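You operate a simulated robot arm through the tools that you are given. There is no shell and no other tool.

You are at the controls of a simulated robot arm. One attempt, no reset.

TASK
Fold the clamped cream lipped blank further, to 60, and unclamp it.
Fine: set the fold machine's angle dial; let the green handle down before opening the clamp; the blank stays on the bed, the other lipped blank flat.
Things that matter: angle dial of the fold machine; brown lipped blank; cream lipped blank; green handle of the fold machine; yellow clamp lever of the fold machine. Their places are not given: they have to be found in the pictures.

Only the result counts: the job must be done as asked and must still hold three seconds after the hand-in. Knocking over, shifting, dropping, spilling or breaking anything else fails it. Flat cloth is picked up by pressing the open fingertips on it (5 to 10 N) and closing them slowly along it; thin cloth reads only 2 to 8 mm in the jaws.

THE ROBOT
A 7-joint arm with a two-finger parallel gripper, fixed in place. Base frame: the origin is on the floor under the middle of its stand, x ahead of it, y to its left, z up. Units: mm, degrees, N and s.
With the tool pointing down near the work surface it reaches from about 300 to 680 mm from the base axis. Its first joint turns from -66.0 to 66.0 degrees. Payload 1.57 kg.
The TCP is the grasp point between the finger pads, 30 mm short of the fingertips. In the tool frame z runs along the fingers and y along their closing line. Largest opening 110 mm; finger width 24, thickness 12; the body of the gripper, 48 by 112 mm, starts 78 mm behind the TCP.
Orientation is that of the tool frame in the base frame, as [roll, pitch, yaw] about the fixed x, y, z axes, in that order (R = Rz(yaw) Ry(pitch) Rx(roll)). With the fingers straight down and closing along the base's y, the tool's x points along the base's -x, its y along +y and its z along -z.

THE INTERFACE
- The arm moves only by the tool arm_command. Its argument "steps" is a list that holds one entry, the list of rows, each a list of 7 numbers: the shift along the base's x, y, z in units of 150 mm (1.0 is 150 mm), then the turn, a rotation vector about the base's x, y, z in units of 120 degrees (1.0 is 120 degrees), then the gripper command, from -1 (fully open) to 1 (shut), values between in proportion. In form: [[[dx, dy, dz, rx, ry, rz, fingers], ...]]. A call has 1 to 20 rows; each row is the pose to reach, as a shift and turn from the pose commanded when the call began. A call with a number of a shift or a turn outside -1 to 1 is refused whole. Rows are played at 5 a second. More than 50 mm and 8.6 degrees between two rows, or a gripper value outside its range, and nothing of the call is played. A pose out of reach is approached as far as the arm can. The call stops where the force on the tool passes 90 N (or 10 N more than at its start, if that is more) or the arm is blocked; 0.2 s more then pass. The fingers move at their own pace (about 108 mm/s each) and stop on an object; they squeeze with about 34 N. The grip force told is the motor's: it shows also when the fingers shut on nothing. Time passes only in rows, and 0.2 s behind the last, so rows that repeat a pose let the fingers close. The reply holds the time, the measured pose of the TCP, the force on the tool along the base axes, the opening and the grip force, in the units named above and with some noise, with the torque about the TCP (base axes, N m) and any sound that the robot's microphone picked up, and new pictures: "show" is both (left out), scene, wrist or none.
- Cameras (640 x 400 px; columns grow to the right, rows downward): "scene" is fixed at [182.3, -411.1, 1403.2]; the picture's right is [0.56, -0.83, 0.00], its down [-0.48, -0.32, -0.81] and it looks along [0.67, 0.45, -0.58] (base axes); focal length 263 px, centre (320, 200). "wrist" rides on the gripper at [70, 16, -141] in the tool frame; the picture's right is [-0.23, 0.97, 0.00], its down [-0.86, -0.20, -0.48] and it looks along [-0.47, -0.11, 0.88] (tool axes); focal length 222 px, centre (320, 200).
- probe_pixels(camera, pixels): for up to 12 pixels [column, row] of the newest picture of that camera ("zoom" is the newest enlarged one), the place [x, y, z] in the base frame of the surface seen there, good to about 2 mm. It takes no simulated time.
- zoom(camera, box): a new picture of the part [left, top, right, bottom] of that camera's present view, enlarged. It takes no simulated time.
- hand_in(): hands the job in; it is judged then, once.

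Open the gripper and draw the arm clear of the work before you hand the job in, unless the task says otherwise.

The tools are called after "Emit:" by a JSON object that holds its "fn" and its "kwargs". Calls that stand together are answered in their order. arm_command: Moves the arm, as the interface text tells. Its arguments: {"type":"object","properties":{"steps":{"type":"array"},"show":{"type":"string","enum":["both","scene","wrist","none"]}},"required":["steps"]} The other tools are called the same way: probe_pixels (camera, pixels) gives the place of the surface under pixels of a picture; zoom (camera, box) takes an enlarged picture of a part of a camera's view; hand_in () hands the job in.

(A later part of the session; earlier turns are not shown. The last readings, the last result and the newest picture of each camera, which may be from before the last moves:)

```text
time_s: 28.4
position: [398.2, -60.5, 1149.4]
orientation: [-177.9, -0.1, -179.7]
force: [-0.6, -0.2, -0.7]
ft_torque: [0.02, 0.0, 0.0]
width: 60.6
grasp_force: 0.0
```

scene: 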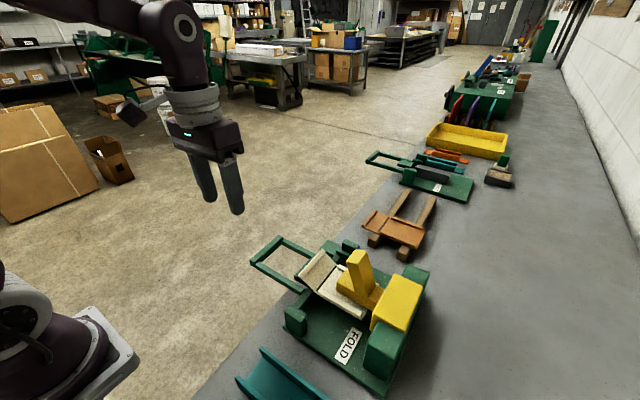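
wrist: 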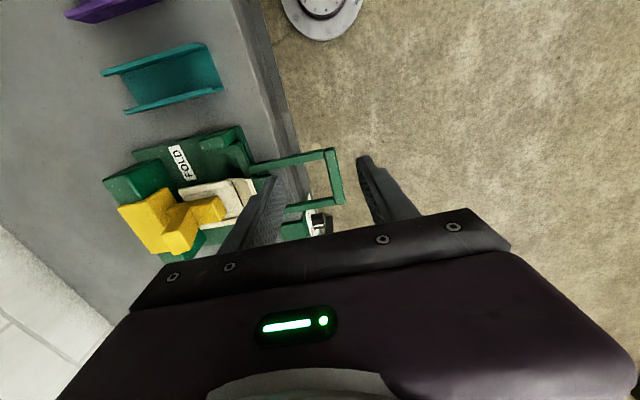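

I zoom on the handle and machine in the wrist view to learn the geometry of crossbar, leaf and clamp.

Emit:
{"fn": "zoom", "kwargs": {"camera": "wrist", "box": [90, 110, 370, 270]}}

Emit:
{"fn": "probe_pixels", "kwargs": {"camera": "wrist", "pixels": [[329, 153], [340, 200], [333, 175], [326, 175], [340, 178], [270, 168], [250, 165], [300, 205], [240, 185], [248, 200], [220, 190], [240, 140]]}}

```text
2.29 times, centred on (230, 190) of wrist
```

zoom: 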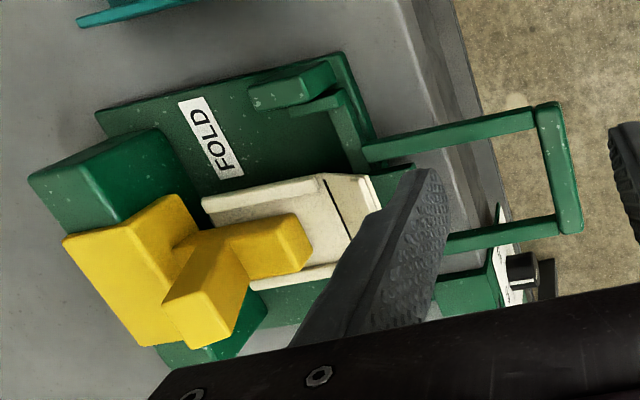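

```text
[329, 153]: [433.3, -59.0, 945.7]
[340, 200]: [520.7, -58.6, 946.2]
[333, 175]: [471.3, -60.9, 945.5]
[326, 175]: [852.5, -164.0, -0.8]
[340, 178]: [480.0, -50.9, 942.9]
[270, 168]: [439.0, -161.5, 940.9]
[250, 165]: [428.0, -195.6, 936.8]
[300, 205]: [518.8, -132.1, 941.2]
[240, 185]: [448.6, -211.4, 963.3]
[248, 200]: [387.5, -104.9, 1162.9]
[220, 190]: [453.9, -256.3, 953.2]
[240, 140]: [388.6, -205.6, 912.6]
```

The crossbar spans x≈425–525 at y≈-60, top z≈946. I probe its edges and the hinge/leaf region in the zoomed picture.

Emit:
{"fn": "probe_pixels", "kwargs": {"camera": "zoom", "pixels": [[545, 150], [552, 150], [560, 150], [570, 150], [575, 190], [556, 190], [350, 120], [340, 105], [365, 155], [345, 165], [350, 195], [372, 200]]}}

Emit:
{"fn": "probe_pixels", "kwargs": {"camera": "zoom", "pixels": [[375, 185], [395, 175], [320, 85], [280, 90], [450, 290], [470, 240], [330, 210], [270, 190], [290, 270], [240, 200], [300, 235], [370, 165]]}}

Emit:
{"fn": "zoom", "kwargs": {"camera": "scene", "box": [240, 225, 380, 325]}}

```text
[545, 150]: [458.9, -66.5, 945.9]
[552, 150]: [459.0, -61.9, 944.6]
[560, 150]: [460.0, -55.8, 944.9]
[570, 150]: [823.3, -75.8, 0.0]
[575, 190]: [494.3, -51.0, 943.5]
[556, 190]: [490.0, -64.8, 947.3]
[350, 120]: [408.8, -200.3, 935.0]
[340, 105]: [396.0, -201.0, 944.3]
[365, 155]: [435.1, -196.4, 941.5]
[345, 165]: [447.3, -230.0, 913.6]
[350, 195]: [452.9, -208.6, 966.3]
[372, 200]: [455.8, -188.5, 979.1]
```

```text
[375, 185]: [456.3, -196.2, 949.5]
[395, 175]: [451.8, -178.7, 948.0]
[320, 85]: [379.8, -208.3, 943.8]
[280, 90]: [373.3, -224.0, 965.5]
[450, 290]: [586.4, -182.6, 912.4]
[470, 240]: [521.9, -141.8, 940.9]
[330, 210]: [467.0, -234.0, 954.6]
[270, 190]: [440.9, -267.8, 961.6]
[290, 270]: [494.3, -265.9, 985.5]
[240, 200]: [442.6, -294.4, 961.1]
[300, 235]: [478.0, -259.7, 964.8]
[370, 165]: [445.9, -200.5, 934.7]
```

```text
4.00 times, centred on (310, 275) of scene
```

zoom: 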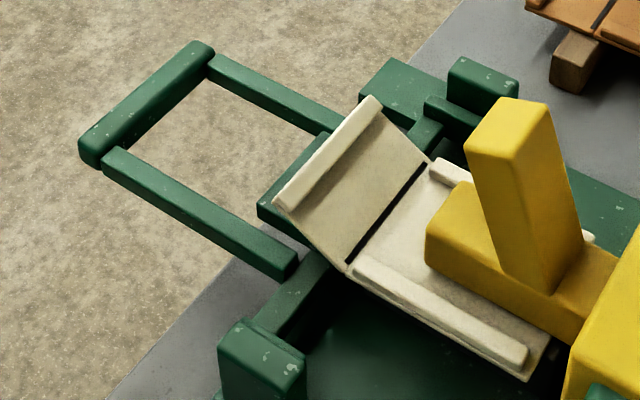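

The bar runs along x at y≈-70…-50 and the crease/hinge is near y≈-220. I plan to grip the crossbar from the front with fingers above and below it, so I tilt the tool -92° about x while moving out to y≈+20.

Emit:
{"fn": "arm_command", "kwargs": {"steps": [[[0.047, 0.08, -0.02, -0.0697, 0, 0, -0.1], [0.093, 0.16, -0.05, -0.1395, 0, 0, -0.1], [0.14, 0.24, -0.09, -0.209, 0, 0, -0.1], [0.187, 0.32, -0.13, -0.279, 0, 0, -0.1], [0.233, 0.4, -0.17, -0.3486, 0, 0, -0.1], [0.28, 0.45, -0.21, -0.418, 0, 0, -0.1], [0.327, 0.5, -0.25, -0.488, 0, 0, -0.1], [0.373, 0.53, -0.29, -0.558, 0, 0, -0.1], [0.42, 0.53, -0.33, -0.6275, 0, 0, -0.1], [0.467, 0.53, -0.37, -0.697, 0, 0, -0.1], [0.513, 0.53, -0.42, -0.767, 0, 0, -0.1]]]}}

```text
time_s: 30.8
position: [478.3, 19.1, 1088.0]
orientation: [-85.8, 0.0, 179.9]
force: [0.5, -0.5, 0.4]
ft_torque: [0.01, 0.01, -0.01]
width: 60.4
grasp_force: 0.1
```

scene: 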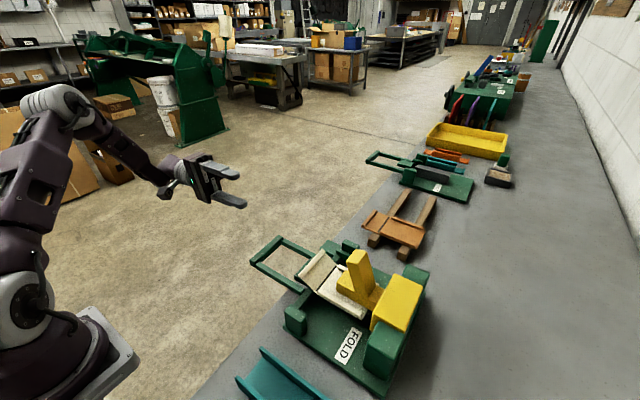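
wrist: 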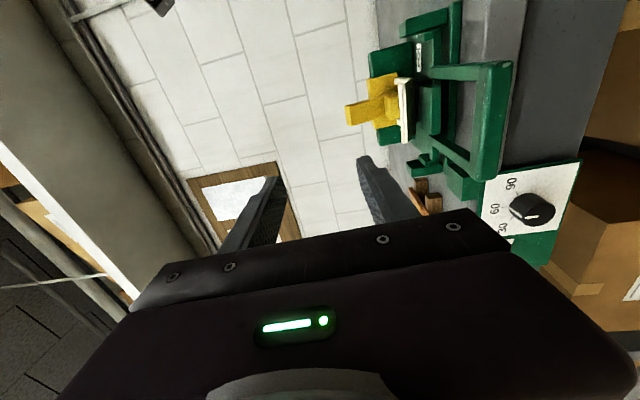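

The front view shows the crossbar at wrist (492,120), running along x. I probe its front face edges for height.

Emit:
{"fn": "zoom", "kwargs": {"camera": "wrist", "box": [400, 40, 540, 200]}}

Emit:
{"fn": "probe_pixels", "kwargs": {"camera": "wrist", "pixels": [[484, 120], [488, 120], [492, 120], [496, 120], [500, 120], [504, 120], [508, 120], [480, 120]]}}

```text
2.50 times, centred on (470, 120) of wrist
```

zoom: 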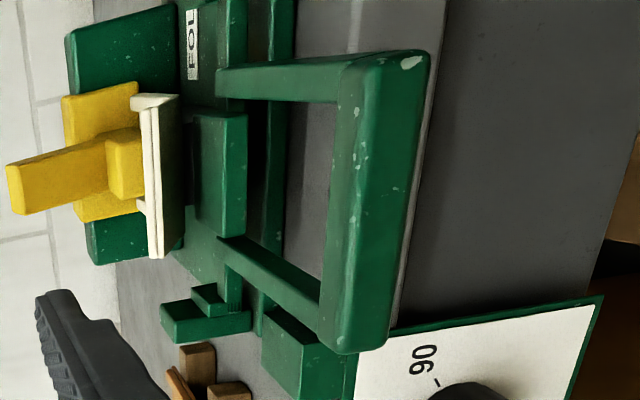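

```text
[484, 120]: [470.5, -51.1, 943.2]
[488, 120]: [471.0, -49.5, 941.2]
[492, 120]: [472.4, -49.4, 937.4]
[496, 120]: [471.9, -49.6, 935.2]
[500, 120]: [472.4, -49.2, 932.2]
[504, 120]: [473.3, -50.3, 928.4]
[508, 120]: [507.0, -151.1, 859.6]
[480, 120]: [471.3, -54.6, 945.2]
```

The bar is a 20 mm square: front y=-49.5, top z≈946, centre (y=-60, z=936). I lower in front of it with the tool levelled.

Emit:
{"fn": "arm_command", "kwargs": {"steps": [[[0, 0, -0.2, 0.035, 0, 0, -0.1], [0, 0, -0.4, 0.035, 0, 0, -0.1], [0, 0, -0.6, 0.035, 0, 0, -0.1], [0, 0, -0.8, 0.035, 0, 0, -0.1], [-0.02, 0, -1.0, 0.035, 0, 0, -0.1], [-0.02, 0, -1.0, 0.035, 0, 0, -0.1]]], "show": "wrist"}}

```text
time_s: 32.1
position: [473.9, 19.4, 935.2]
orientation: [-90.2, 0.1, 179.9]
force: [0.2, -0.2, -0.1]
ft_torque: [-0.01, -0.01, -0.03]
width: 60.7
grasp_force: 0.1
```

wrist: 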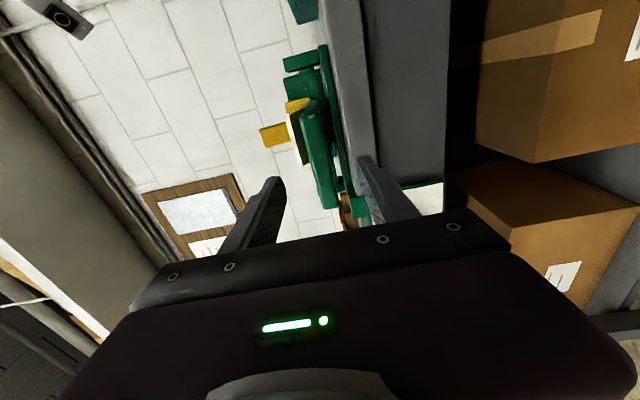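

The crossbar lies between the fingers at (320,160). I advance 79 mm in -y so the pads are above and below it, then close slowly.

Emit:
{"fn": "arm_command", "kwargs": {"steps": [[[0, -0.13, 0.003, 0, 0, 0, -0.1], [0, -0.26, 0.005, 0, 0, 0, -0.1], [0, -0.39, 0.005, 0, 0, 0, -0.1], [0, -0.529, 0.005, 0, 0, 0, -0.1], [0, -0.529, 0.005, 0, 0, 0, 0.3], [0, -0.529, 0.005, 0, 0, 0, 0.6], [0, -0.529, 0.005, 0, 0, 0, 1], [0, -0.529, 0.005, 0, 0, 0, 1]]]}}

```text
time_s: 34.0
position: [474.0, -60.1, 936.3]
orientation: [-90.1, 0.0, 179.9]
force: [0.1, -4.3, -2.5]
ft_torque: [0.26, -0.25, 0.49]
width: 20.0
grasp_force: 33.5
```

scene: 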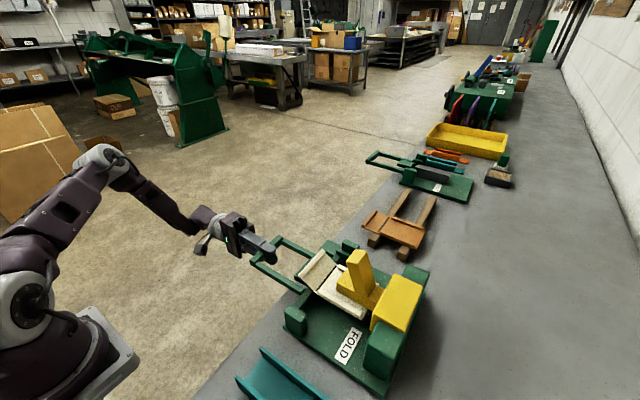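
wrist: 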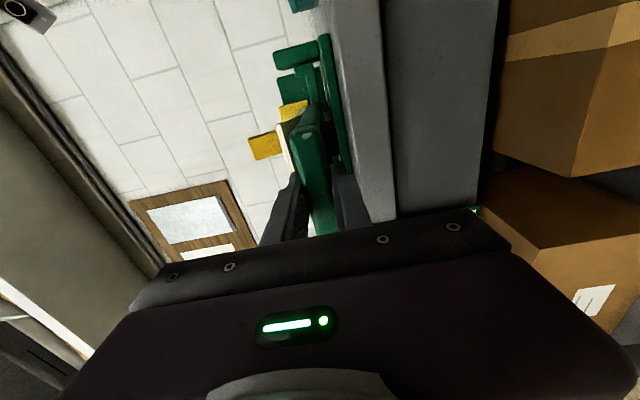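

The bar is gripped at 20.0 mm. I start lifting along an arc about the estimated hinge (y≈-218, z≈948), rotating the tool with the handle, 16° first, to read the forces.

Emit:
{"fn": "arm_command", "kwargs": {"steps": [[[0, 0.003, 0.0737, 0.0333, 0, 0, 1], [0, 0.0009, 0.1473, 0.0667, 0, 0, 1], [0, -0.0064, 0.2207, 0.1, 0, 0, 1], [0, -0.0187, 0.2933, 0.1333, 0, 0, 1]]]}}

```text
time_s: 35.0
position: [472.8, -63.1, 981.3]
orientation: [-106.1, -0.1, 180.0]
force: [-1.0, 19.2, 3.0]
ft_torque: [-0.37, -0.46, -0.24]
width: 19.9
grasp_force: 33.8
```

scene: 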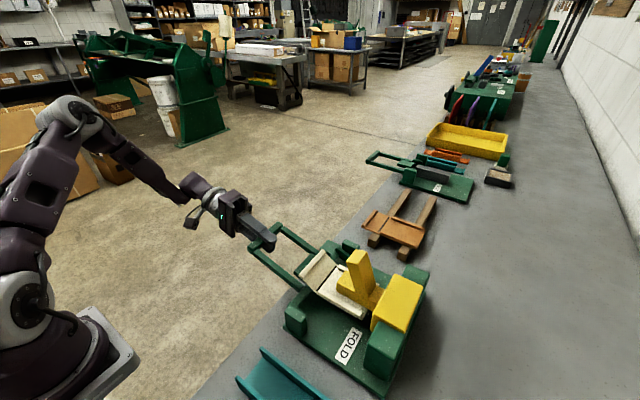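
wrist: 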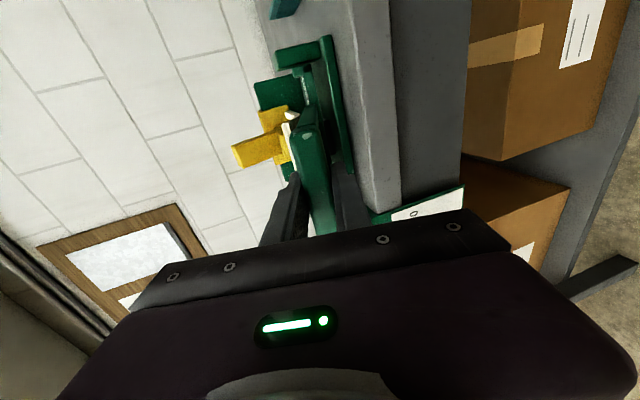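

The handle rises with the gripper; a +19 N y-force suggests the hinge is a bit higher (near crease level, z≈957). I continue to 32° with the corrected arc.

Emit:
{"fn": "arm_command", "kwargs": {"steps": [[[0, 0.0027, 0.08, 0.0333, 0, 0, 1], [0, -0.0167, 0.1527, 0.0667, 0, 0, 1], [0, -0.04, 0.224, 0.1, 0, 0, 1], [0, -0.0693, 0.2933, 0.1333, 0, 0, 1]]]}}

```text
time_s: 36.0
position: [473.8, -75.4, 1025.2]
orientation: [-122.2, -0.1, 179.8]
force: [10.7, -23.3, -9.7]
ft_torque: [-0.62, 0.09, -0.18]
width: 20.3
grasp_force: 33.9
```

scene: 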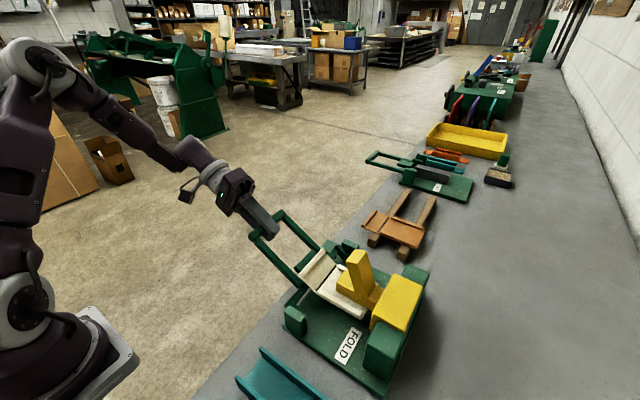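
wrist: 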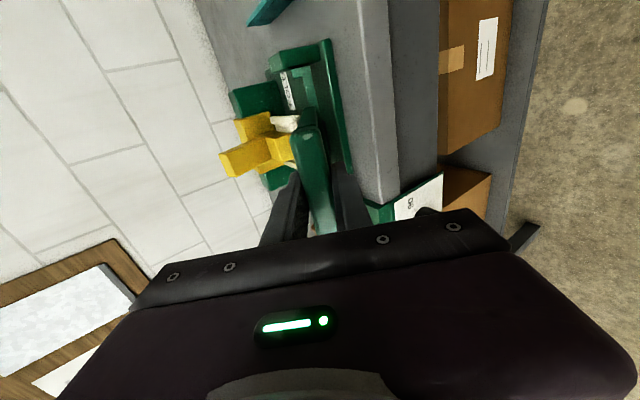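

Now the pull is inward (-23 N), so the true arc lies between; I refine the hinge to (y≈-219, z≈953) and continue to 48°.

Emit:
{"fn": "arm_command", "kwargs": {"steps": [[[0, -0.048, 0.058, 0.0333, 0, 0, 1], [0, -0.0873, 0.1213, 0.0667, 0, 0, 1], [0, -0.1307, 0.1813, 0.1, 0, 0, 1], [0, -0.1787, 0.2387, 0.1333, 0, 0, 1]]]}}

```text
time_s: 37.0
position: [474.6, -99.8, 1060.3]
orientation: [-138.2, -0.1, 180.0]
force: [-8.3, 19.3, 18.0]
ft_torque: [-0.64, -0.59, -0.47]
width: 20.0
grasp_force: 34.4
```

scene: 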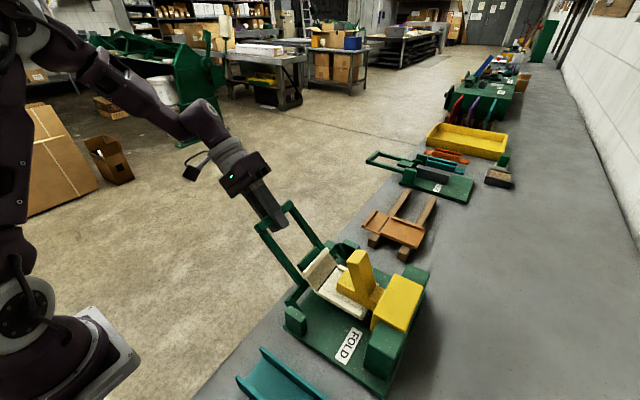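
wrist: 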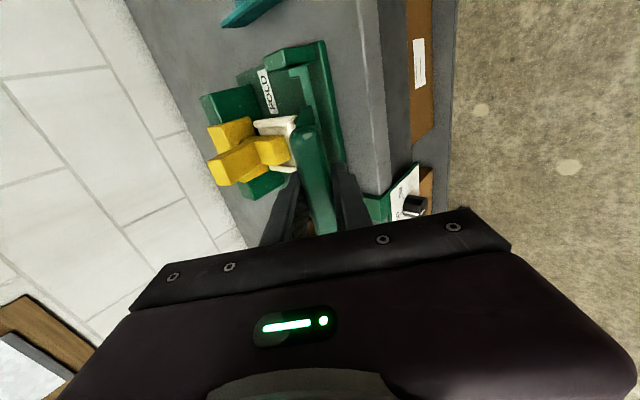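

The flap is now rising with the leaf; radial force is +26 N outward, so I add 1 mm to the radius and go on to 60°.

Emit:
{"fn": "arm_command", "kwargs": {"steps": [[[0, -0.0467, 0.058, 0.0333, 0, 0, 1], [0, -0.1023, 0.1083, 0.0667, 0, 0, 1], [0, -0.1313, 0.132, 0.0833, 0, 0, 1], [0, -0.1613, 0.1547, 0.1, 0, 0, 1]]]}}

```text
time_s: 38.0
position: [474.2, -124.5, 1083.6]
orientation: [-150.2, 0.0, 180.0]
force: [0.5, 10.0, 14.8]
ft_torque: [-0.52, -0.16, -0.5]
width: 20.5
grasp_force: 33.9
```

scene: 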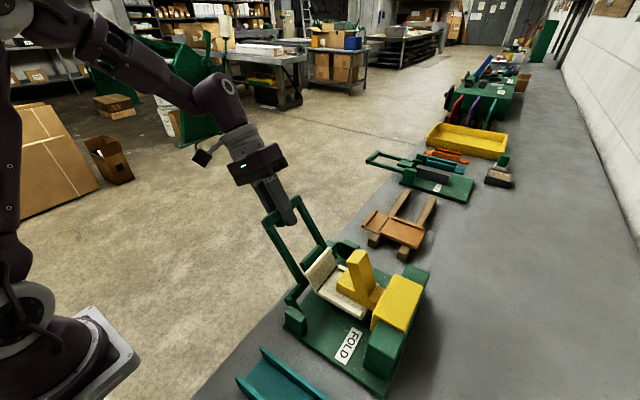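
wrist: 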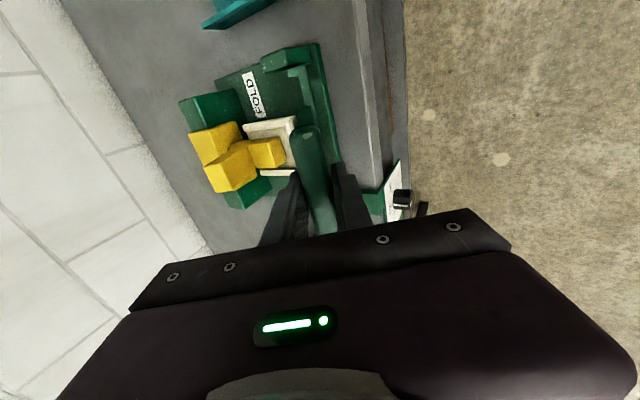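

At nominal 60° there is no stop force yet. I zoom to measure the flap and arm angles.

Emit:
{"fn": "zoom", "kwargs": {"camera": "scene", "box": [250, 190, 410, 310]}}

```text
3.33 times, centred on (330, 250) of scene
```

zoom: 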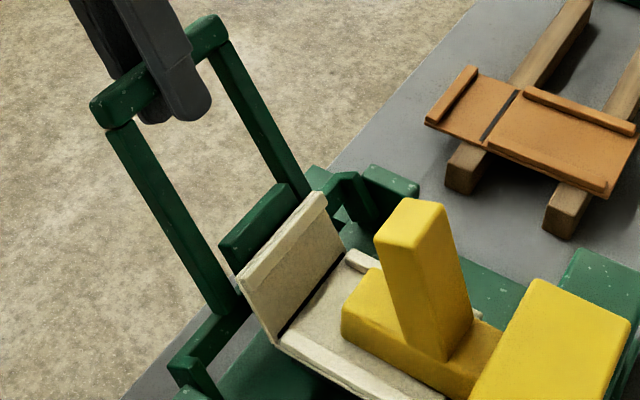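

Emit:
{"fn": "probe_pixels", "kwargs": {"camera": "zoom", "pixels": [[290, 245], [300, 285], [275, 300], [280, 250], [310, 250], [120, 140], [220, 300], [130, 155], [205, 280], [230, 70], [290, 180], [340, 290]]}}

```text
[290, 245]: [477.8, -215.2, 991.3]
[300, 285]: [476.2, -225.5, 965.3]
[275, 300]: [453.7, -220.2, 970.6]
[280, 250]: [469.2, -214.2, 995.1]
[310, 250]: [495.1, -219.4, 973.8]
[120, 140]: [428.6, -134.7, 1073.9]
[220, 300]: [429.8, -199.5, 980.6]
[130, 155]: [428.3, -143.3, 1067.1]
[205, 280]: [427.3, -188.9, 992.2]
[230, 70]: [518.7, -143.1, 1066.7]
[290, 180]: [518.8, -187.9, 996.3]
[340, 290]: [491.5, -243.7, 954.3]
```

The arm slope reads about 57° and the flap is harder to judge; I zoom in more closely and take more points on the flap.

Emit:
{"fn": "zoom", "kwargs": {"camera": "scene", "box": [296, 230, 356, 290]}}

```text
6.67 times, centred on (326, 260) of scene
```

zoom: 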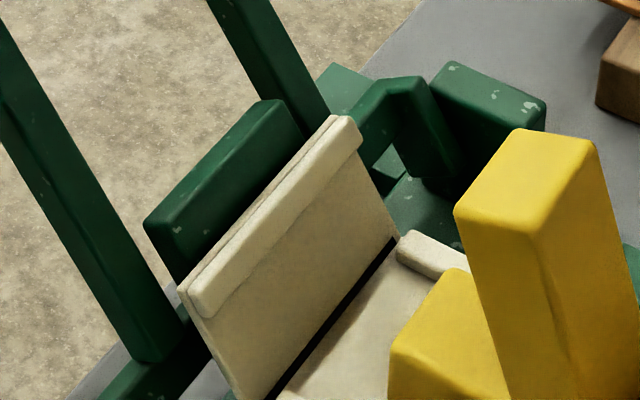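

Emit:
{"fn": "probe_pixels", "kwargs": {"camera": "zoom", "pixels": [[230, 330], [250, 370], [300, 260], [330, 300], [350, 220], [375, 245], [290, 320], [310, 230], [270, 300], [360, 200], [340, 260], [320, 215]]}}

Emit:
{"fn": "probe_pixels", "kwargs": {"camera": "zoom", "pixels": [[240, 140], [190, 190], [265, 125], [210, 165], [290, 130], [20, 120], [60, 200], [100, 270], [140, 335], [250, 40], [280, 70], [310, 110]]}}

```text
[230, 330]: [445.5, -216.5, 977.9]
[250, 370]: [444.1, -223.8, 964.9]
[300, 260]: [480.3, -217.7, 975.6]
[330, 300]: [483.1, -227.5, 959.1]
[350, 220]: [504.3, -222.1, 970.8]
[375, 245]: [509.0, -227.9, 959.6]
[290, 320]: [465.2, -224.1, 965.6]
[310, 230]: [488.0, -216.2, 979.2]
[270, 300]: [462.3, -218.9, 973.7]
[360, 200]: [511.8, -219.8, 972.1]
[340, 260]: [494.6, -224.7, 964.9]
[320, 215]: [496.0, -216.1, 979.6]
```

```text
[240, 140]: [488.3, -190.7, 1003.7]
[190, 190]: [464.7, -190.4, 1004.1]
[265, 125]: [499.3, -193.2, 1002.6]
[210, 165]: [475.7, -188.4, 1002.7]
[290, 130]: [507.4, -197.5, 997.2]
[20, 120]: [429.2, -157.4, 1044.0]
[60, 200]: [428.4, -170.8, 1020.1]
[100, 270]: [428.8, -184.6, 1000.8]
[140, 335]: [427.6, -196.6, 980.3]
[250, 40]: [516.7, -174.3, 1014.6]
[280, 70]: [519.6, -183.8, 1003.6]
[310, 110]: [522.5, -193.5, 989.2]
```

The flap points fit a slope of 59.8° and the arm about 58–60°. I nudge 2° further to feel for the dial's stop.

Emit:
{"fn": "arm_command", "kwargs": {"steps": [[[0, -0.0077, 0.0054, 0.0042, 0, 0, 1], [0, -0.0153, 0.0107, 0.0083, 0, 0, 1], [0, -0.023, 0.016, 0.0125, 0, 0, 1], [0, -0.0307, 0.0213, 0.0167, 0, 0, 1], [0, -0.0307, 0.0213, 0.0167, 0, 0, 1]]], "show": "scene"}}

```text
time_s: 39.1
position: [474.8, -128.8, 1087.2]
orientation: [-152.1, 0.0, -180.0]
force: [4.1, 6.9, 15.8]
ft_torque: [-0.57, -0.31, -0.39]
width: 20.6
grasp_force: 34.6
```

scene: 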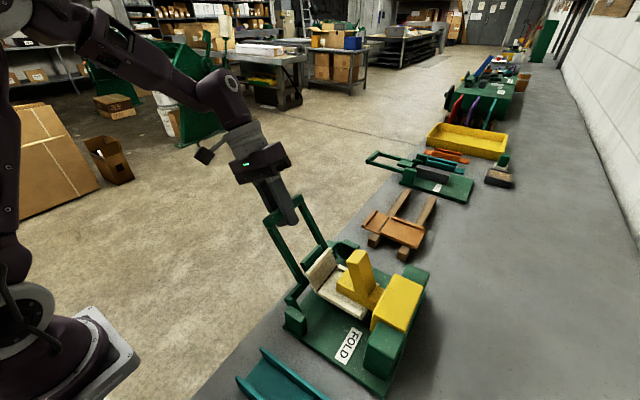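

No clear stop force yet. I re-measure the flap and arm after the nudge.

Emit:
{"fn": "zoom", "kwargs": {"camera": "scene", "box": [296, 230, 356, 290]}}

```text
6.67 times, centred on (326, 260) of scene
```

zoom: 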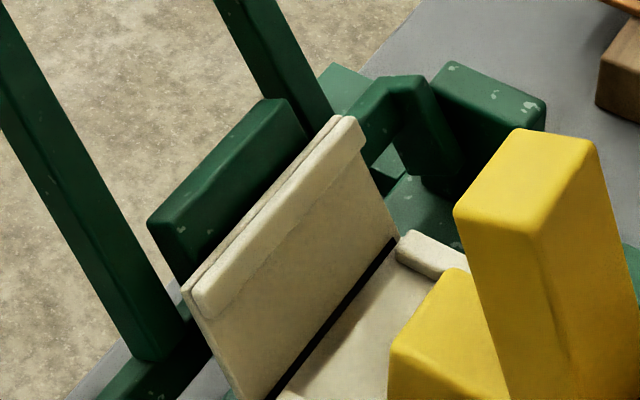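

Emit:
{"fn": "probe_pixels", "kwargs": {"camera": "zoom", "pixels": [[230, 330], [250, 370], [300, 260], [330, 300], [350, 220], [375, 245], [290, 320], [310, 230], [270, 300], [360, 200], [340, 260], [320, 215]]}}

Emit:
{"fn": "probe_pixels", "kwargs": {"camera": "zoom", "pixels": [[20, 120], [40, 160], [60, 200], [80, 235], [100, 270], [120, 305], [140, 335], [250, 40], [265, 55], [280, 70], [295, 90], [310, 110]]}}

```text
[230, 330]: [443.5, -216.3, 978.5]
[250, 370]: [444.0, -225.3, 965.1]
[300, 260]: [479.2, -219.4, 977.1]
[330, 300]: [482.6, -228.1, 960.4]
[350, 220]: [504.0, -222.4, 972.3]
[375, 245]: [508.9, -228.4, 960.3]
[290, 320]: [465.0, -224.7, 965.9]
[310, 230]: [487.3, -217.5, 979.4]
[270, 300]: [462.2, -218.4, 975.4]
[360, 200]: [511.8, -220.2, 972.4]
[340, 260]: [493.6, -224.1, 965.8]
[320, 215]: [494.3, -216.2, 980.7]
```

```text
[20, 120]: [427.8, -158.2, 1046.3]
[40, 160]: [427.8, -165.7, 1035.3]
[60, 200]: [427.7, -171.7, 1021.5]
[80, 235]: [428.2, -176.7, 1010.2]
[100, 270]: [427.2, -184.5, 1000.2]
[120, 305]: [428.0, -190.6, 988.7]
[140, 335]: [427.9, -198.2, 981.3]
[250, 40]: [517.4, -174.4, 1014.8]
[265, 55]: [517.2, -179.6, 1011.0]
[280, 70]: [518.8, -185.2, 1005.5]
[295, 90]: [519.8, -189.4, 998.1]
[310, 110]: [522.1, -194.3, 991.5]
```

The chord geometry fits a hinge at about (y=-229, z=950), giving a handle angle of only ~58.5°, consistent with the arm slope. I go on in half-degree steps along that arc, without further tool rotation, to find the stop.

Emit:
{"fn": "arm_command", "kwargs": {"steps": [[[0, -0.008, 0.0058, 0, 0, 0, 1], [0, -0.016, 0.0116, 0, 0, 0, 1], [0, -0.0245, 0.0173, 0, 0, 0, 1], [0, -0.033, 0.023, 0, 0, 0, 1], [0, -0.033, 0.023, 0, 0, 0, 1]]], "show": "scene"}}

```text
time_s: 40.4
position: [474.7, -134.2, 1088.9]
orientation: [-152.2, -0.1, 180.0]
force: [5.9, 16.4, -1.0]
ft_torque: [-0.57, -0.79, -0.37]
width: 20.0
grasp_force: 33.9
```

scene: 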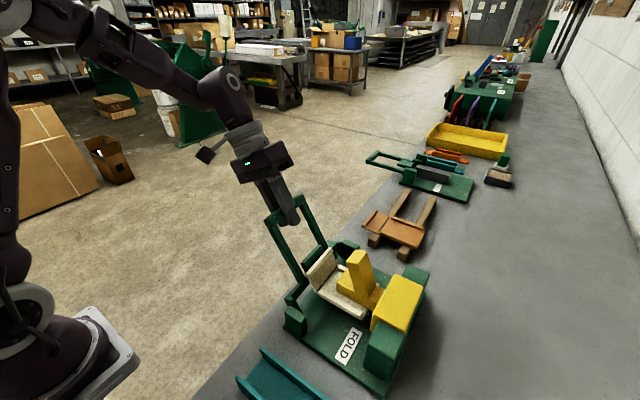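

A tangential resistance of about 14 N has appeared at ~60.3°. I push another ~0.7° to confirm it is the stop.

Emit:
{"fn": "arm_command", "kwargs": {"steps": [[[0, -0.006, 0.0042, 0, 0, 0, 1], [0, -0.0115, 0.008, 0, 0, 0, 1], [0, -0.0115, 0.008, 0, 0, 0, 1]]], "show": "scene"}}

Emit:
{"fn": "zoom", "kwargs": {"camera": "scene", "box": [296, 230, 356, 290]}}

```text
time_s: 41.1
position: [474.0, -132.8, 1090.7]
orientation: [-152.3, -0.3, -180.0]
force: [6.1, 31.1, -37.6]
ft_torque: [-0.78, -0.77, -0.31]
width: 20.3
grasp_force: 34.4
```

scene: 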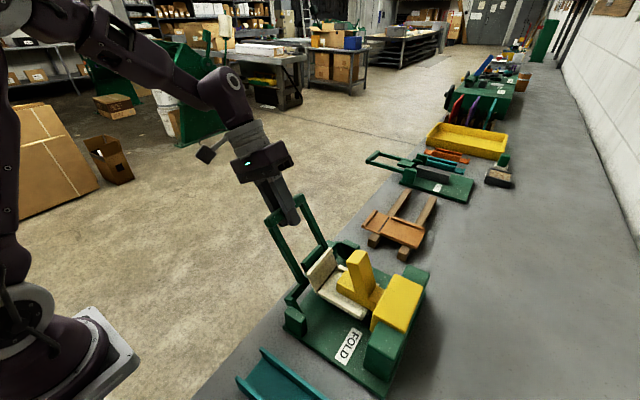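

```text
6.67 times, centred on (326, 260) of scene
```

zoom: 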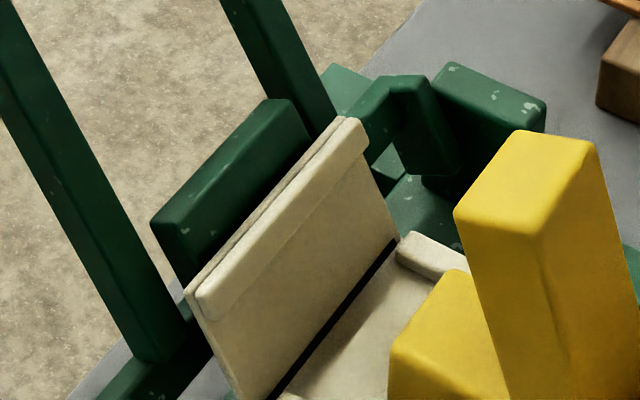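

Force has jumped to about 47 N tangential: that is the 60 stop. I now lower the handle along the arc, keeping it gripped, first down to 36°.

Emit:
{"fn": "arm_command", "kwargs": {"steps": [[[0, 0.0827, -0.0553, -0.0343, 0, 0, 1], [0, 0.1427, -0.1073, -0.0687, 0, 0, 1], [0, 0.1987, -0.1627, -0.103, 0, 0, 1], [0, 0.2507, -0.222, -0.1373, 0, 0, 1], [0, 0.2987, -0.2853, -0.1717, 0, 0, 1], [0, 0.342, -0.3513, -0.206, 0, 0, 1]]], "show": "scene"}}

```text
time_s: 42.5
position: [474.6, -84.9, 1039.3]
orientation: [-127.2, -0.2, 179.9]
force: [3.0, 0.4, 3.1]
ft_torque: [-0.59, 0.1, -0.36]
width: 20.3
grasp_force: 33.7
```

scene: 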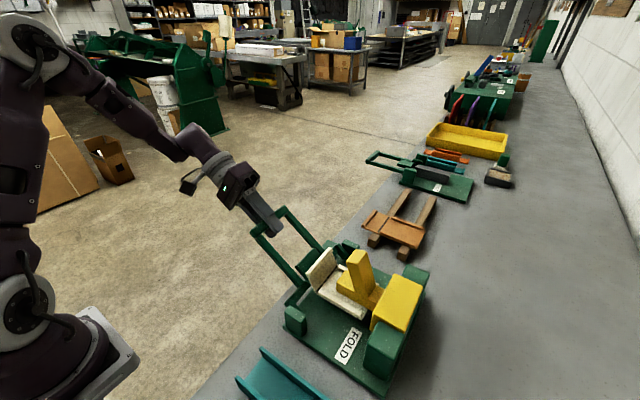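

Forces are near zero, so the arc is right. I lower the rest of the way to the rest position.

Emit:
{"fn": "arm_command", "kwargs": {"steps": [[[0, 0.0387, -0.0693, -0.0343, 0, 0, 1], [0, 0.0727, -0.1407, -0.0687, 0, 0, 1], [0, 0.1013, -0.2147, -0.103, 0, 0, 1], [0, 0.1247, -0.29, -0.1373, 0, 0, 1], [0, 0.1427, -0.3667, -0.1717, 0, 0, 1], [0, 0.1553, -0.4447, -0.206, 0, 0, 1], [0, 0.1627, -0.524, -0.2403, 0, 0, 1], [0, 0.1647, -0.6027, -0.2747, 0, 0, 1], [0, 0.1633, -0.6427, -0.2918, 0, 0, 1], [0, 0.1607, -0.682, -0.309, 0, 0, 1], [0, 0.1607, -0.682, -0.309, 0, 0, 1]]]}}

```text
time_s: 45.0
position: [474.3, -61.6, 936.9]
orientation: [-90.3, 0.1, 179.8]
force: [3.8, -13.4, 0.6]
ft_torque: [-0.08, -0.32, -0.18]
width: 19.7
grasp_force: 33.1
```

scene: 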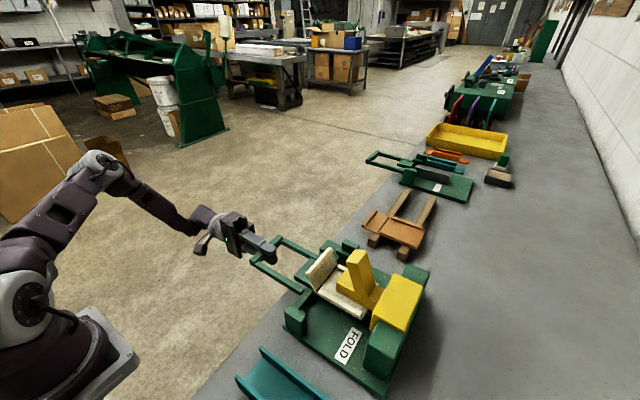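
wrist: 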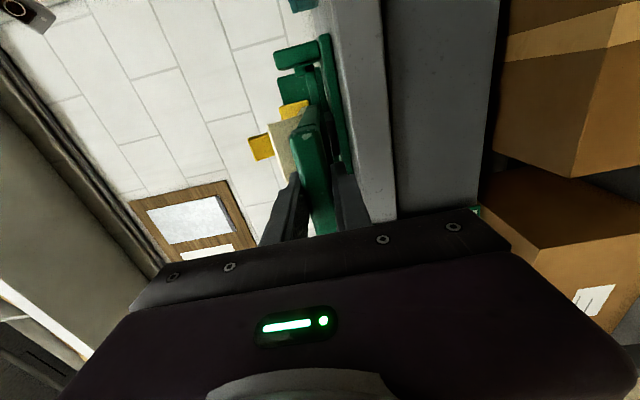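

The handle is back at z≈937 and the flap stays up. I open the fingers and withdraw in +y.

Emit:
{"fn": "arm_command", "kwargs": {"steps": [[[0, 0, 0, 0, 0, 0, 0.4], [0, 0, 0, 0, 0, 0, 0.1], [0, 0, 0, 0, 0, 0, -0.1], [0, 0, 0, 0, 0, 0, -0.1], [0, 0.15, 0, 0, 0, 0, -0.1], [0, 0.35, 0, 0, 0, 0, -0.1], [0, 0.6, 0, 0, 0, 0, -0.1], [0, 0.6, 0, 0, 0, 0, -0.1]]]}}

Emit:
{"fn": "zoom", "kwargs": {"camera": "scene", "box": [240, 220, 400, 340]}}

```text
time_s: 46.8
position: [474.3, 30.5, 937.0]
orientation: [-90.3, 0.0, 180.0]
force: [0.1, 0.5, 0.4]
ft_torque: [-0.01, 0.0, 0.0]
width: 60.3
grasp_force: 0.0
```

scene: 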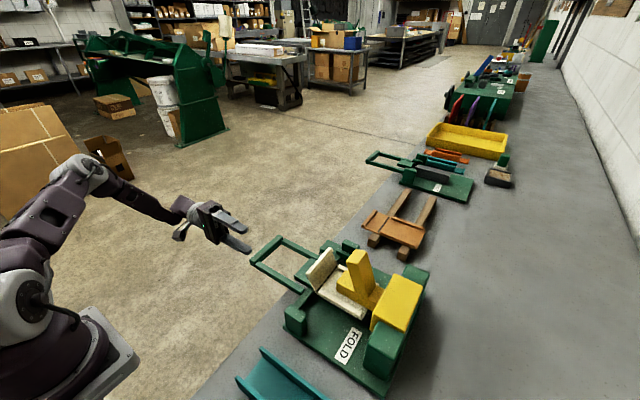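
wrist: 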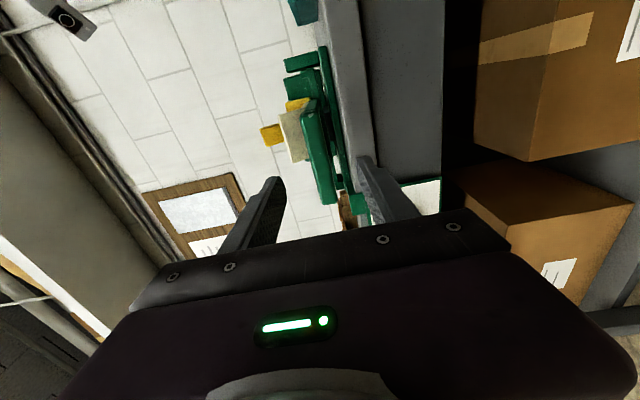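

```text
3.33 times, centred on (320, 280) of scene
```

zoom: 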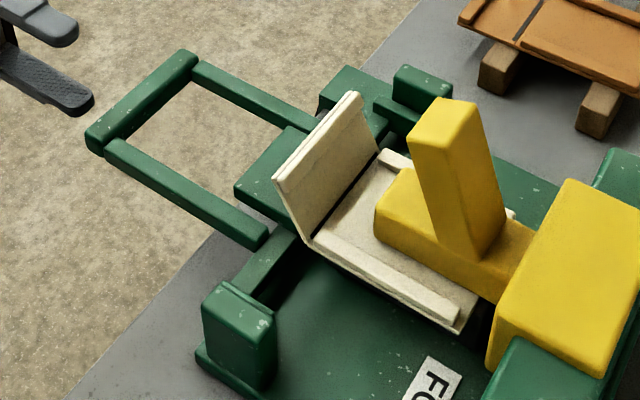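

The handle is down and the flap stands folded. I probe the flap's slope, the bar and the clamp lever's shape.

Emit:
{"fn": "probe_pixels", "kwargs": {"camera": "zoom", "pixels": [[300, 195], [315, 215], [330, 165], [345, 185], [350, 130], [365, 160], [310, 185], [335, 190], [340, 140], [355, 165], [140, 100], [320, 225]]}}

Emit:
{"fn": "probe_pixels", "kwargs": {"camera": "zoom", "pixels": [[440, 115], [475, 105], [420, 145], [455, 240], [440, 230], [490, 200], [395, 200], [420, 250], [480, 280], [600, 220], [540, 330], [520, 230]]}}

```text
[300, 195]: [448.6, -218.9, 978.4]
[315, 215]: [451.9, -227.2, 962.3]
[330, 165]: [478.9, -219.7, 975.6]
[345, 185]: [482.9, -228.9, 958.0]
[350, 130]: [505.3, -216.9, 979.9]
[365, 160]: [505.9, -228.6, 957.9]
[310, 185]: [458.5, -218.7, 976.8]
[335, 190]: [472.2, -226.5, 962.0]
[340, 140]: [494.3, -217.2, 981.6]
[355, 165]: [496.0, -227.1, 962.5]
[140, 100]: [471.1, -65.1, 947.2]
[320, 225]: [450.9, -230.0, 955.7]
```

```text
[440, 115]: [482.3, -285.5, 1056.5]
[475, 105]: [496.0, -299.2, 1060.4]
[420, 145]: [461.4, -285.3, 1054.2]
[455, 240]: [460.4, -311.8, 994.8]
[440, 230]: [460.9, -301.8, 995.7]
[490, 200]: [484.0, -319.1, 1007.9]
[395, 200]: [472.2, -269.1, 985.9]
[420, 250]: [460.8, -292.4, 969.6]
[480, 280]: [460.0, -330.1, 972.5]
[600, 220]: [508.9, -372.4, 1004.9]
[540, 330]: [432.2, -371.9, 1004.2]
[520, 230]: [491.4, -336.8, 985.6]
```

The fold angle reads about 60–62° and the handle is at rest. Now I need a close look at the yellow clamp; I tilt the tool back to pointing down while rising.

Emit:
{"fn": "arm_command", "kwargs": {"steps": [[[0, 0.02, 0.1, 0.068, 0, 0, -0.1], [0, 0.02, 0.2, 0.136, 0, 0, -0.1], [0, 0.02, 0.3, 0.2045, 0, 0, -0.1], [0, 0.02, 0.4, 0.273, 0, 0, -0.1], [-0.03, 0.0, 0.5, 0.341, 0, 0, -0.1], [-0.1, -0.1, 0.6, 0.409, 0, 0, -0.1], [-0.2, -0.2, 0.7, 0.477, 0, 0, -0.1], [-0.3, -0.3, 0.8, 0.5455, 0, 0, -0.1], [-0.4, -0.4, 0.9, 0.614, 0, 0, -0.1], [-0.5, -0.5, 1.0, 0.682, 0, 0, -0.1], [-0.6, -0.6, 1.0, 0.75, 0, 0, -0.1]]], "show": "none"}}

```text
time_s: 49.1
position: [383.3, -61.0, 1087.9]
orientation: [179.6, 0.0, -180.0]
force: [1.3, 0.1, 0.2]
ft_torque: [-0.01, 0.02, 0.0]
width: 60.2
grasp_force: 0.0
```

Tool is down at (383,-61,1088). I rise to 1170 and move toward the clamp to view it from above.

Emit:
{"fn": "arm_command", "kwargs": {"steps": [[[0.05, -0.15, 0.2, 0, 0, 0, -1], [0.1, -0.35, 0.4, 0, 0, 0, -1], [0.15, -0.55, 0.55, 0, 0, 0, -1], [0.2, -0.8, 0.55, 0, 0, 0, -1], [0.25, -1.0, 0.55, 0, 0, 0, -1]]], "show": "wrist"}}

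Emit:
{"fn": "zoom", "kwargs": {"camera": "wrist", "box": [60, 40, 380, 240]}}

```text
time_s: 50.4
position: [423.0, -211.4, 1169.6]
orientation: [179.6, -0.2, -180.0]
force: [-0.5, -0.1, -0.5]
ft_torque: [-0.01, 0.0, 0.0]
width: 110.2
grasp_force: 0.2
```

wrist: 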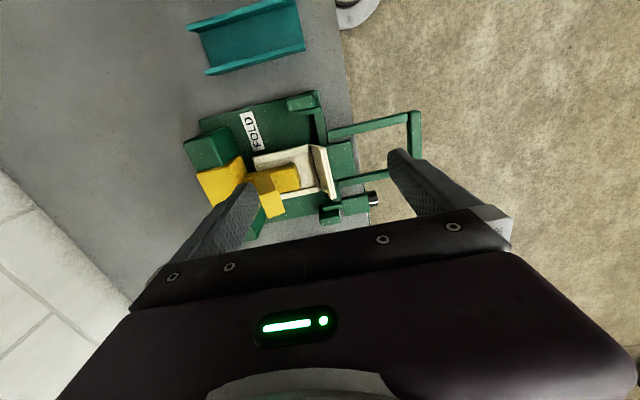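

```text
2.00 times, centred on (220, 140) of wrist
```

zoom: 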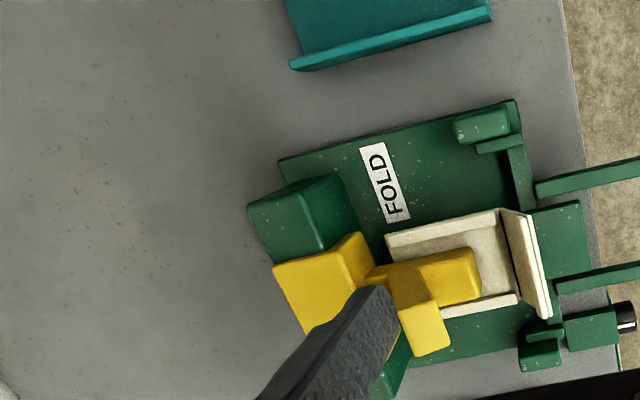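

The yellow body sits between two green posts with a finger pressing on the blank and a lever standing up from it, so it likely pivots about x at the posts. I probe posts, body and lever.

Emit:
{"fn": "probe_pixels", "kwargs": {"camera": "zoom", "pixels": [[285, 205], [320, 230], [335, 195], [300, 275], [355, 250], [365, 275], [330, 290], [440, 260], [475, 270], [415, 290], [425, 330], [445, 335]]}}

Emit:
{"fn": "probe_pixels", "kwargs": {"camera": "scene", "pixels": [[400, 280], [415, 300], [395, 310], [380, 325], [385, 345], [415, 275], [425, 275], [405, 330], [372, 318], [362, 262], [350, 262], [372, 250]]}}

Emit:
{"fn": "zoom", "kwargs": {"camera": "scene", "box": [335, 240, 435, 400]}}

```text
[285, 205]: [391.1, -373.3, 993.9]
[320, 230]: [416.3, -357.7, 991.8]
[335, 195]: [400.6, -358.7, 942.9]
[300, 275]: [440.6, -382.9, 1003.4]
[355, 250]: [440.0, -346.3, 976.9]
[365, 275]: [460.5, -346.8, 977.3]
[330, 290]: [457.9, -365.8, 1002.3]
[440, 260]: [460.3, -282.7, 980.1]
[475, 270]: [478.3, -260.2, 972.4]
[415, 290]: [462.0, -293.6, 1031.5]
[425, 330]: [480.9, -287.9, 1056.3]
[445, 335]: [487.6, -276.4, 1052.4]
```

```text
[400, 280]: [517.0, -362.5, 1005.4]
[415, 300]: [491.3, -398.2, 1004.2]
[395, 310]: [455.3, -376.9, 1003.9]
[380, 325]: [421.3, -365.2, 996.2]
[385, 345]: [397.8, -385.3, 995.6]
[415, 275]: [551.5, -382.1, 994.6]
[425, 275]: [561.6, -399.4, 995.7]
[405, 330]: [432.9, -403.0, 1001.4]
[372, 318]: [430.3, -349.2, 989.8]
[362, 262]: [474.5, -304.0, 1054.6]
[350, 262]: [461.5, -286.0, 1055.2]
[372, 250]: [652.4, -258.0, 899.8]
```

```text
2.50 times, centred on (385, 320) of scene
```

zoom: 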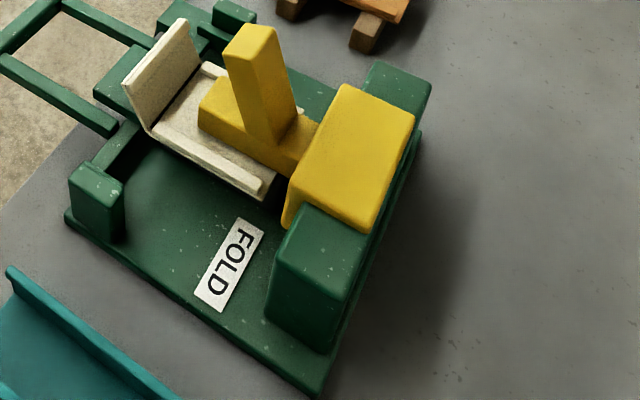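

The pieces fit a one-piece yellow clamp pivoting about x near (y≈-375, z≈980); lever top at about (477,-290,1057). I yaw -90° so the fingers close along x, moving to y≈-180 in front of the lever.

Emit:
{"fn": "arm_command", "kwargs": {"steps": [[[0.033, 0.02, 0, 0, 0, -0.068, -1], [0.066, 0.04, 0, 0, 0, -0.136, -1], [0.1, 0.06, 0, 0, 0, -0.2045, -1], [0.133, 0.08, 0, 0, 0, -0.273, -1], [0.166, 0.1, 0, 0, 0, -0.341, -1], [0.2, 0.12, 0, 0, 0, -0.409, -1], [0.233, 0.14, 0, 0, 0, -0.477, -1], [0.266, 0.16, 0, 0, 0, -0.5455, -1], [0.3, 0.18, 0, 0, 0, -0.614, -1], [0.333, 0.2, 0, 0, 0, -0.682, -1], [0.36, 0.2, 0, 0, 0, -0.75, -1]]], "show": "wrist"}}

```text
time_s: 52.8
position: [475.8, -180.7, 1169.4]
orientation: [179.6, -0.2, 89.8]
force: [0.3, -0.3, -0.2]
ft_torque: [-0.01, 0.0, 0.0]
width: 110.1
grasp_force: 0.0
```

wrist: 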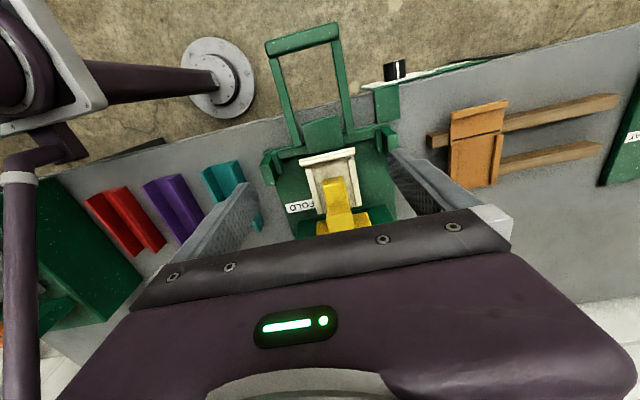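

I tilt -40° about x in place, so the tool points down and toward the lever.

Emit:
{"fn": "arm_command", "kwargs": {"steps": [[[0, 0, 0, -0.0667, 0, 0, -1], [0, 0, 0, -0.1333, 0, 0, -1], [0, 0, 0, -0.2, 0, 0, -1], [0, 0, 0, -0.2667, 0, 0, -1], [0, 0, 0, -0.3333, 0, 0, -1], [0, 0, 0, -0.3333, 0, 0, -1]]]}}

Emit:
{"fn": "zoom", "kwargs": {"camera": "wrist", "box": [220, 80, 420, 240]}}

```text
time_s: 54.1
position: [475.6, -180.6, 1169.9]
orientation: [179.7, 40.0, 90.0]
force: [0.1, 0.6, -0.1]
ft_torque: [-0.02, -0.01, -0.02]
width: 110.2
grasp_force: 0.0
```

scene: 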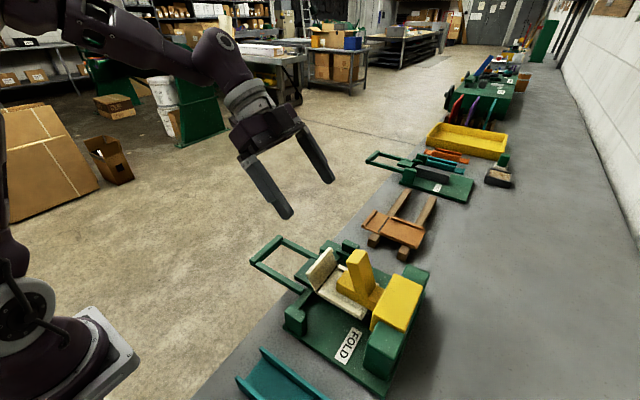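
wrist: 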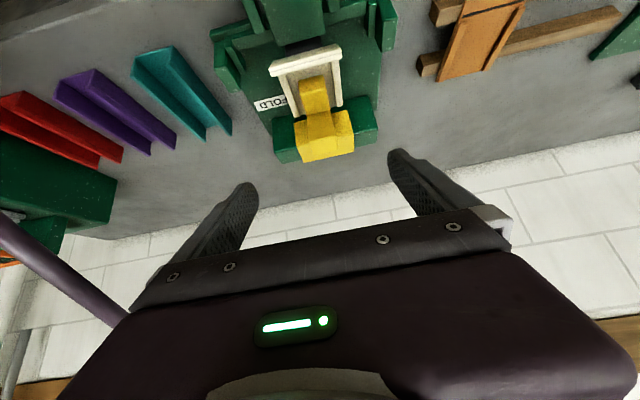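

```text
2.50 times, centred on (320, 160) of wrist
```

zoom: 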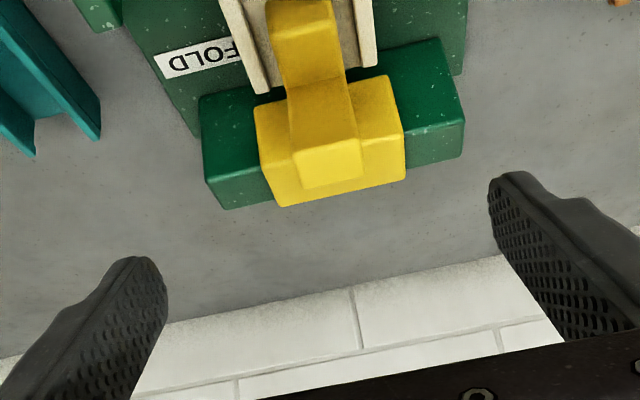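

The lever's top is at wrist (328,145) between the fingers' span. I probe its edges.

Emit:
{"fn": "probe_pixels", "kwargs": {"camera": "zoom", "pixels": [[296, 140], [352, 130], [300, 160], [360, 150], [308, 185], [358, 172], [325, 110], [325, 90], [322, 130], [330, 175], [300, 30], [270, 140]]}}

```text
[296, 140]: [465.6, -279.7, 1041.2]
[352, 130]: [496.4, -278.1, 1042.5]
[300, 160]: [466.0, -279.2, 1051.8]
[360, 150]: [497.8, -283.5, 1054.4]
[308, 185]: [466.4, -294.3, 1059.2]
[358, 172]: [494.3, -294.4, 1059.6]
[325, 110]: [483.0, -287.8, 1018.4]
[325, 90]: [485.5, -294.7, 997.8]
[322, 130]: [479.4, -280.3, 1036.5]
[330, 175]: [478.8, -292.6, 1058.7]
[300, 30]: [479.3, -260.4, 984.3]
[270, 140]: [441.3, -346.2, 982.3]
```

The lever spans x≈462–498, y-centre ≈ -294 at z≈1037. I advance along the tool axis to straddle it.

Emit:
{"fn": "arm_command", "kwargs": {"steps": [[[0.029, -0.151, -0.177, 0, 0, 0, -0.45], [0.029, -0.302, -0.354, 0, 0, 0, -0.45], [0.029, -0.454, -0.532, 0, 0, 0, -0.45], [0.029, -0.605, -0.709, 0, 0, 0, -0.45], [0.029, -0.756, -0.886, 0, 0, 0, -0.45], [0.029, -0.756, -0.886, 0, 0, 0, -0.45]]]}}

```text
time_s: 55.5
position: [479.3, -292.1, 1036.3]
orientation: [179.7, 39.9, 90.0]
force: [0.6, 0.7, -0.3]
ft_torque: [-0.02, 0.01, -0.02]
width: 79.6
grasp_force: 0.0
```

scene: 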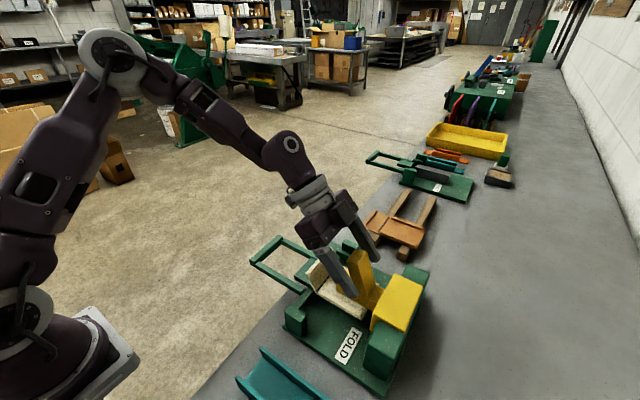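
wrist: 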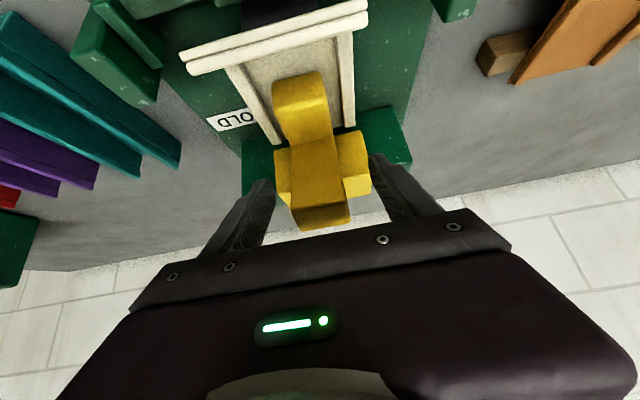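

The lever is between the pads with no contact. I close on it.

Emit:
{"fn": "arm_command", "kwargs": {"steps": [[[0, 0, 0, 0, 0, 0, 0.0], [0, 0, 0, 0, 0, 0, 0.3], [0, 0, 0, 0, 0, 0, 0.6], [0, 0, 0, 0, 0, 0, 1], [0, 0, 0, 0, 0, 0, 1]]], "show": "wrist"}}

```text
time_s: 56.8
position: [481.1, -292.8, 1035.9]
orientation: [179.9, 40.0, 89.9]
force: [-5.2, 0.1, 1.0]
ft_torque: [0.04, 1.33, -1.03]
width: 36.8
grasp_force: 43.2
```

wrist: 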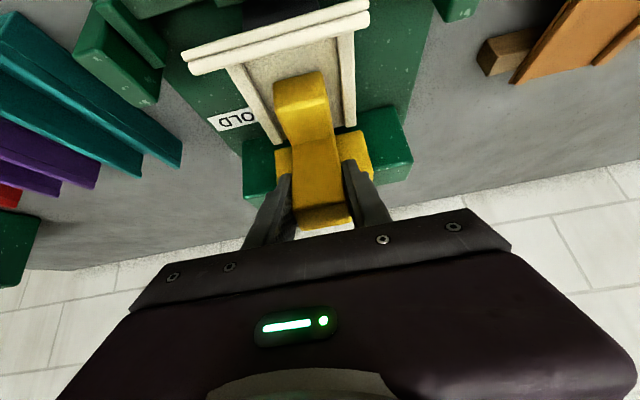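

Gripped at 36.8 mm. I start opening along an arc about the estimated pivot (y≈-374, z≈978), 8° first, watching the force.

Emit:
{"fn": "arm_command", "kwargs": {"steps": [[[0, -0.0133, 0.0187, 0.0167, 0, 0, 1], [0, -0.028, 0.0367, 0.0333, 0, 0, 1], [0, -0.0433, 0.054, 0.05, 0, 0, 1], [0, -0.0587, 0.0713, 0.0667, 0, 0, 1]]]}}

```text
time_s: 57.8
position: [479.2, -301.6, 1047.1]
orientation: [179.7, 31.9, 90.1]
force: [-5.4, -2.0, -2.5]
ft_torque: [-0.24, 1.53, -0.81]
width: 37.0
grasp_force: 43.8
```

scene: 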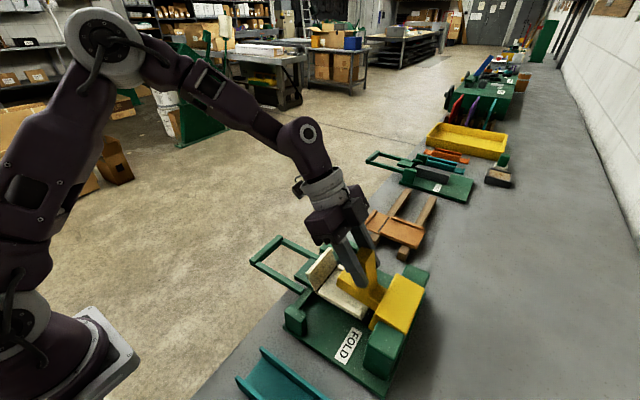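
wrist: 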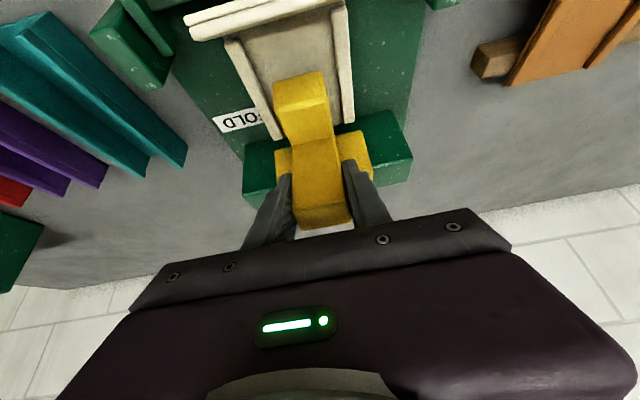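

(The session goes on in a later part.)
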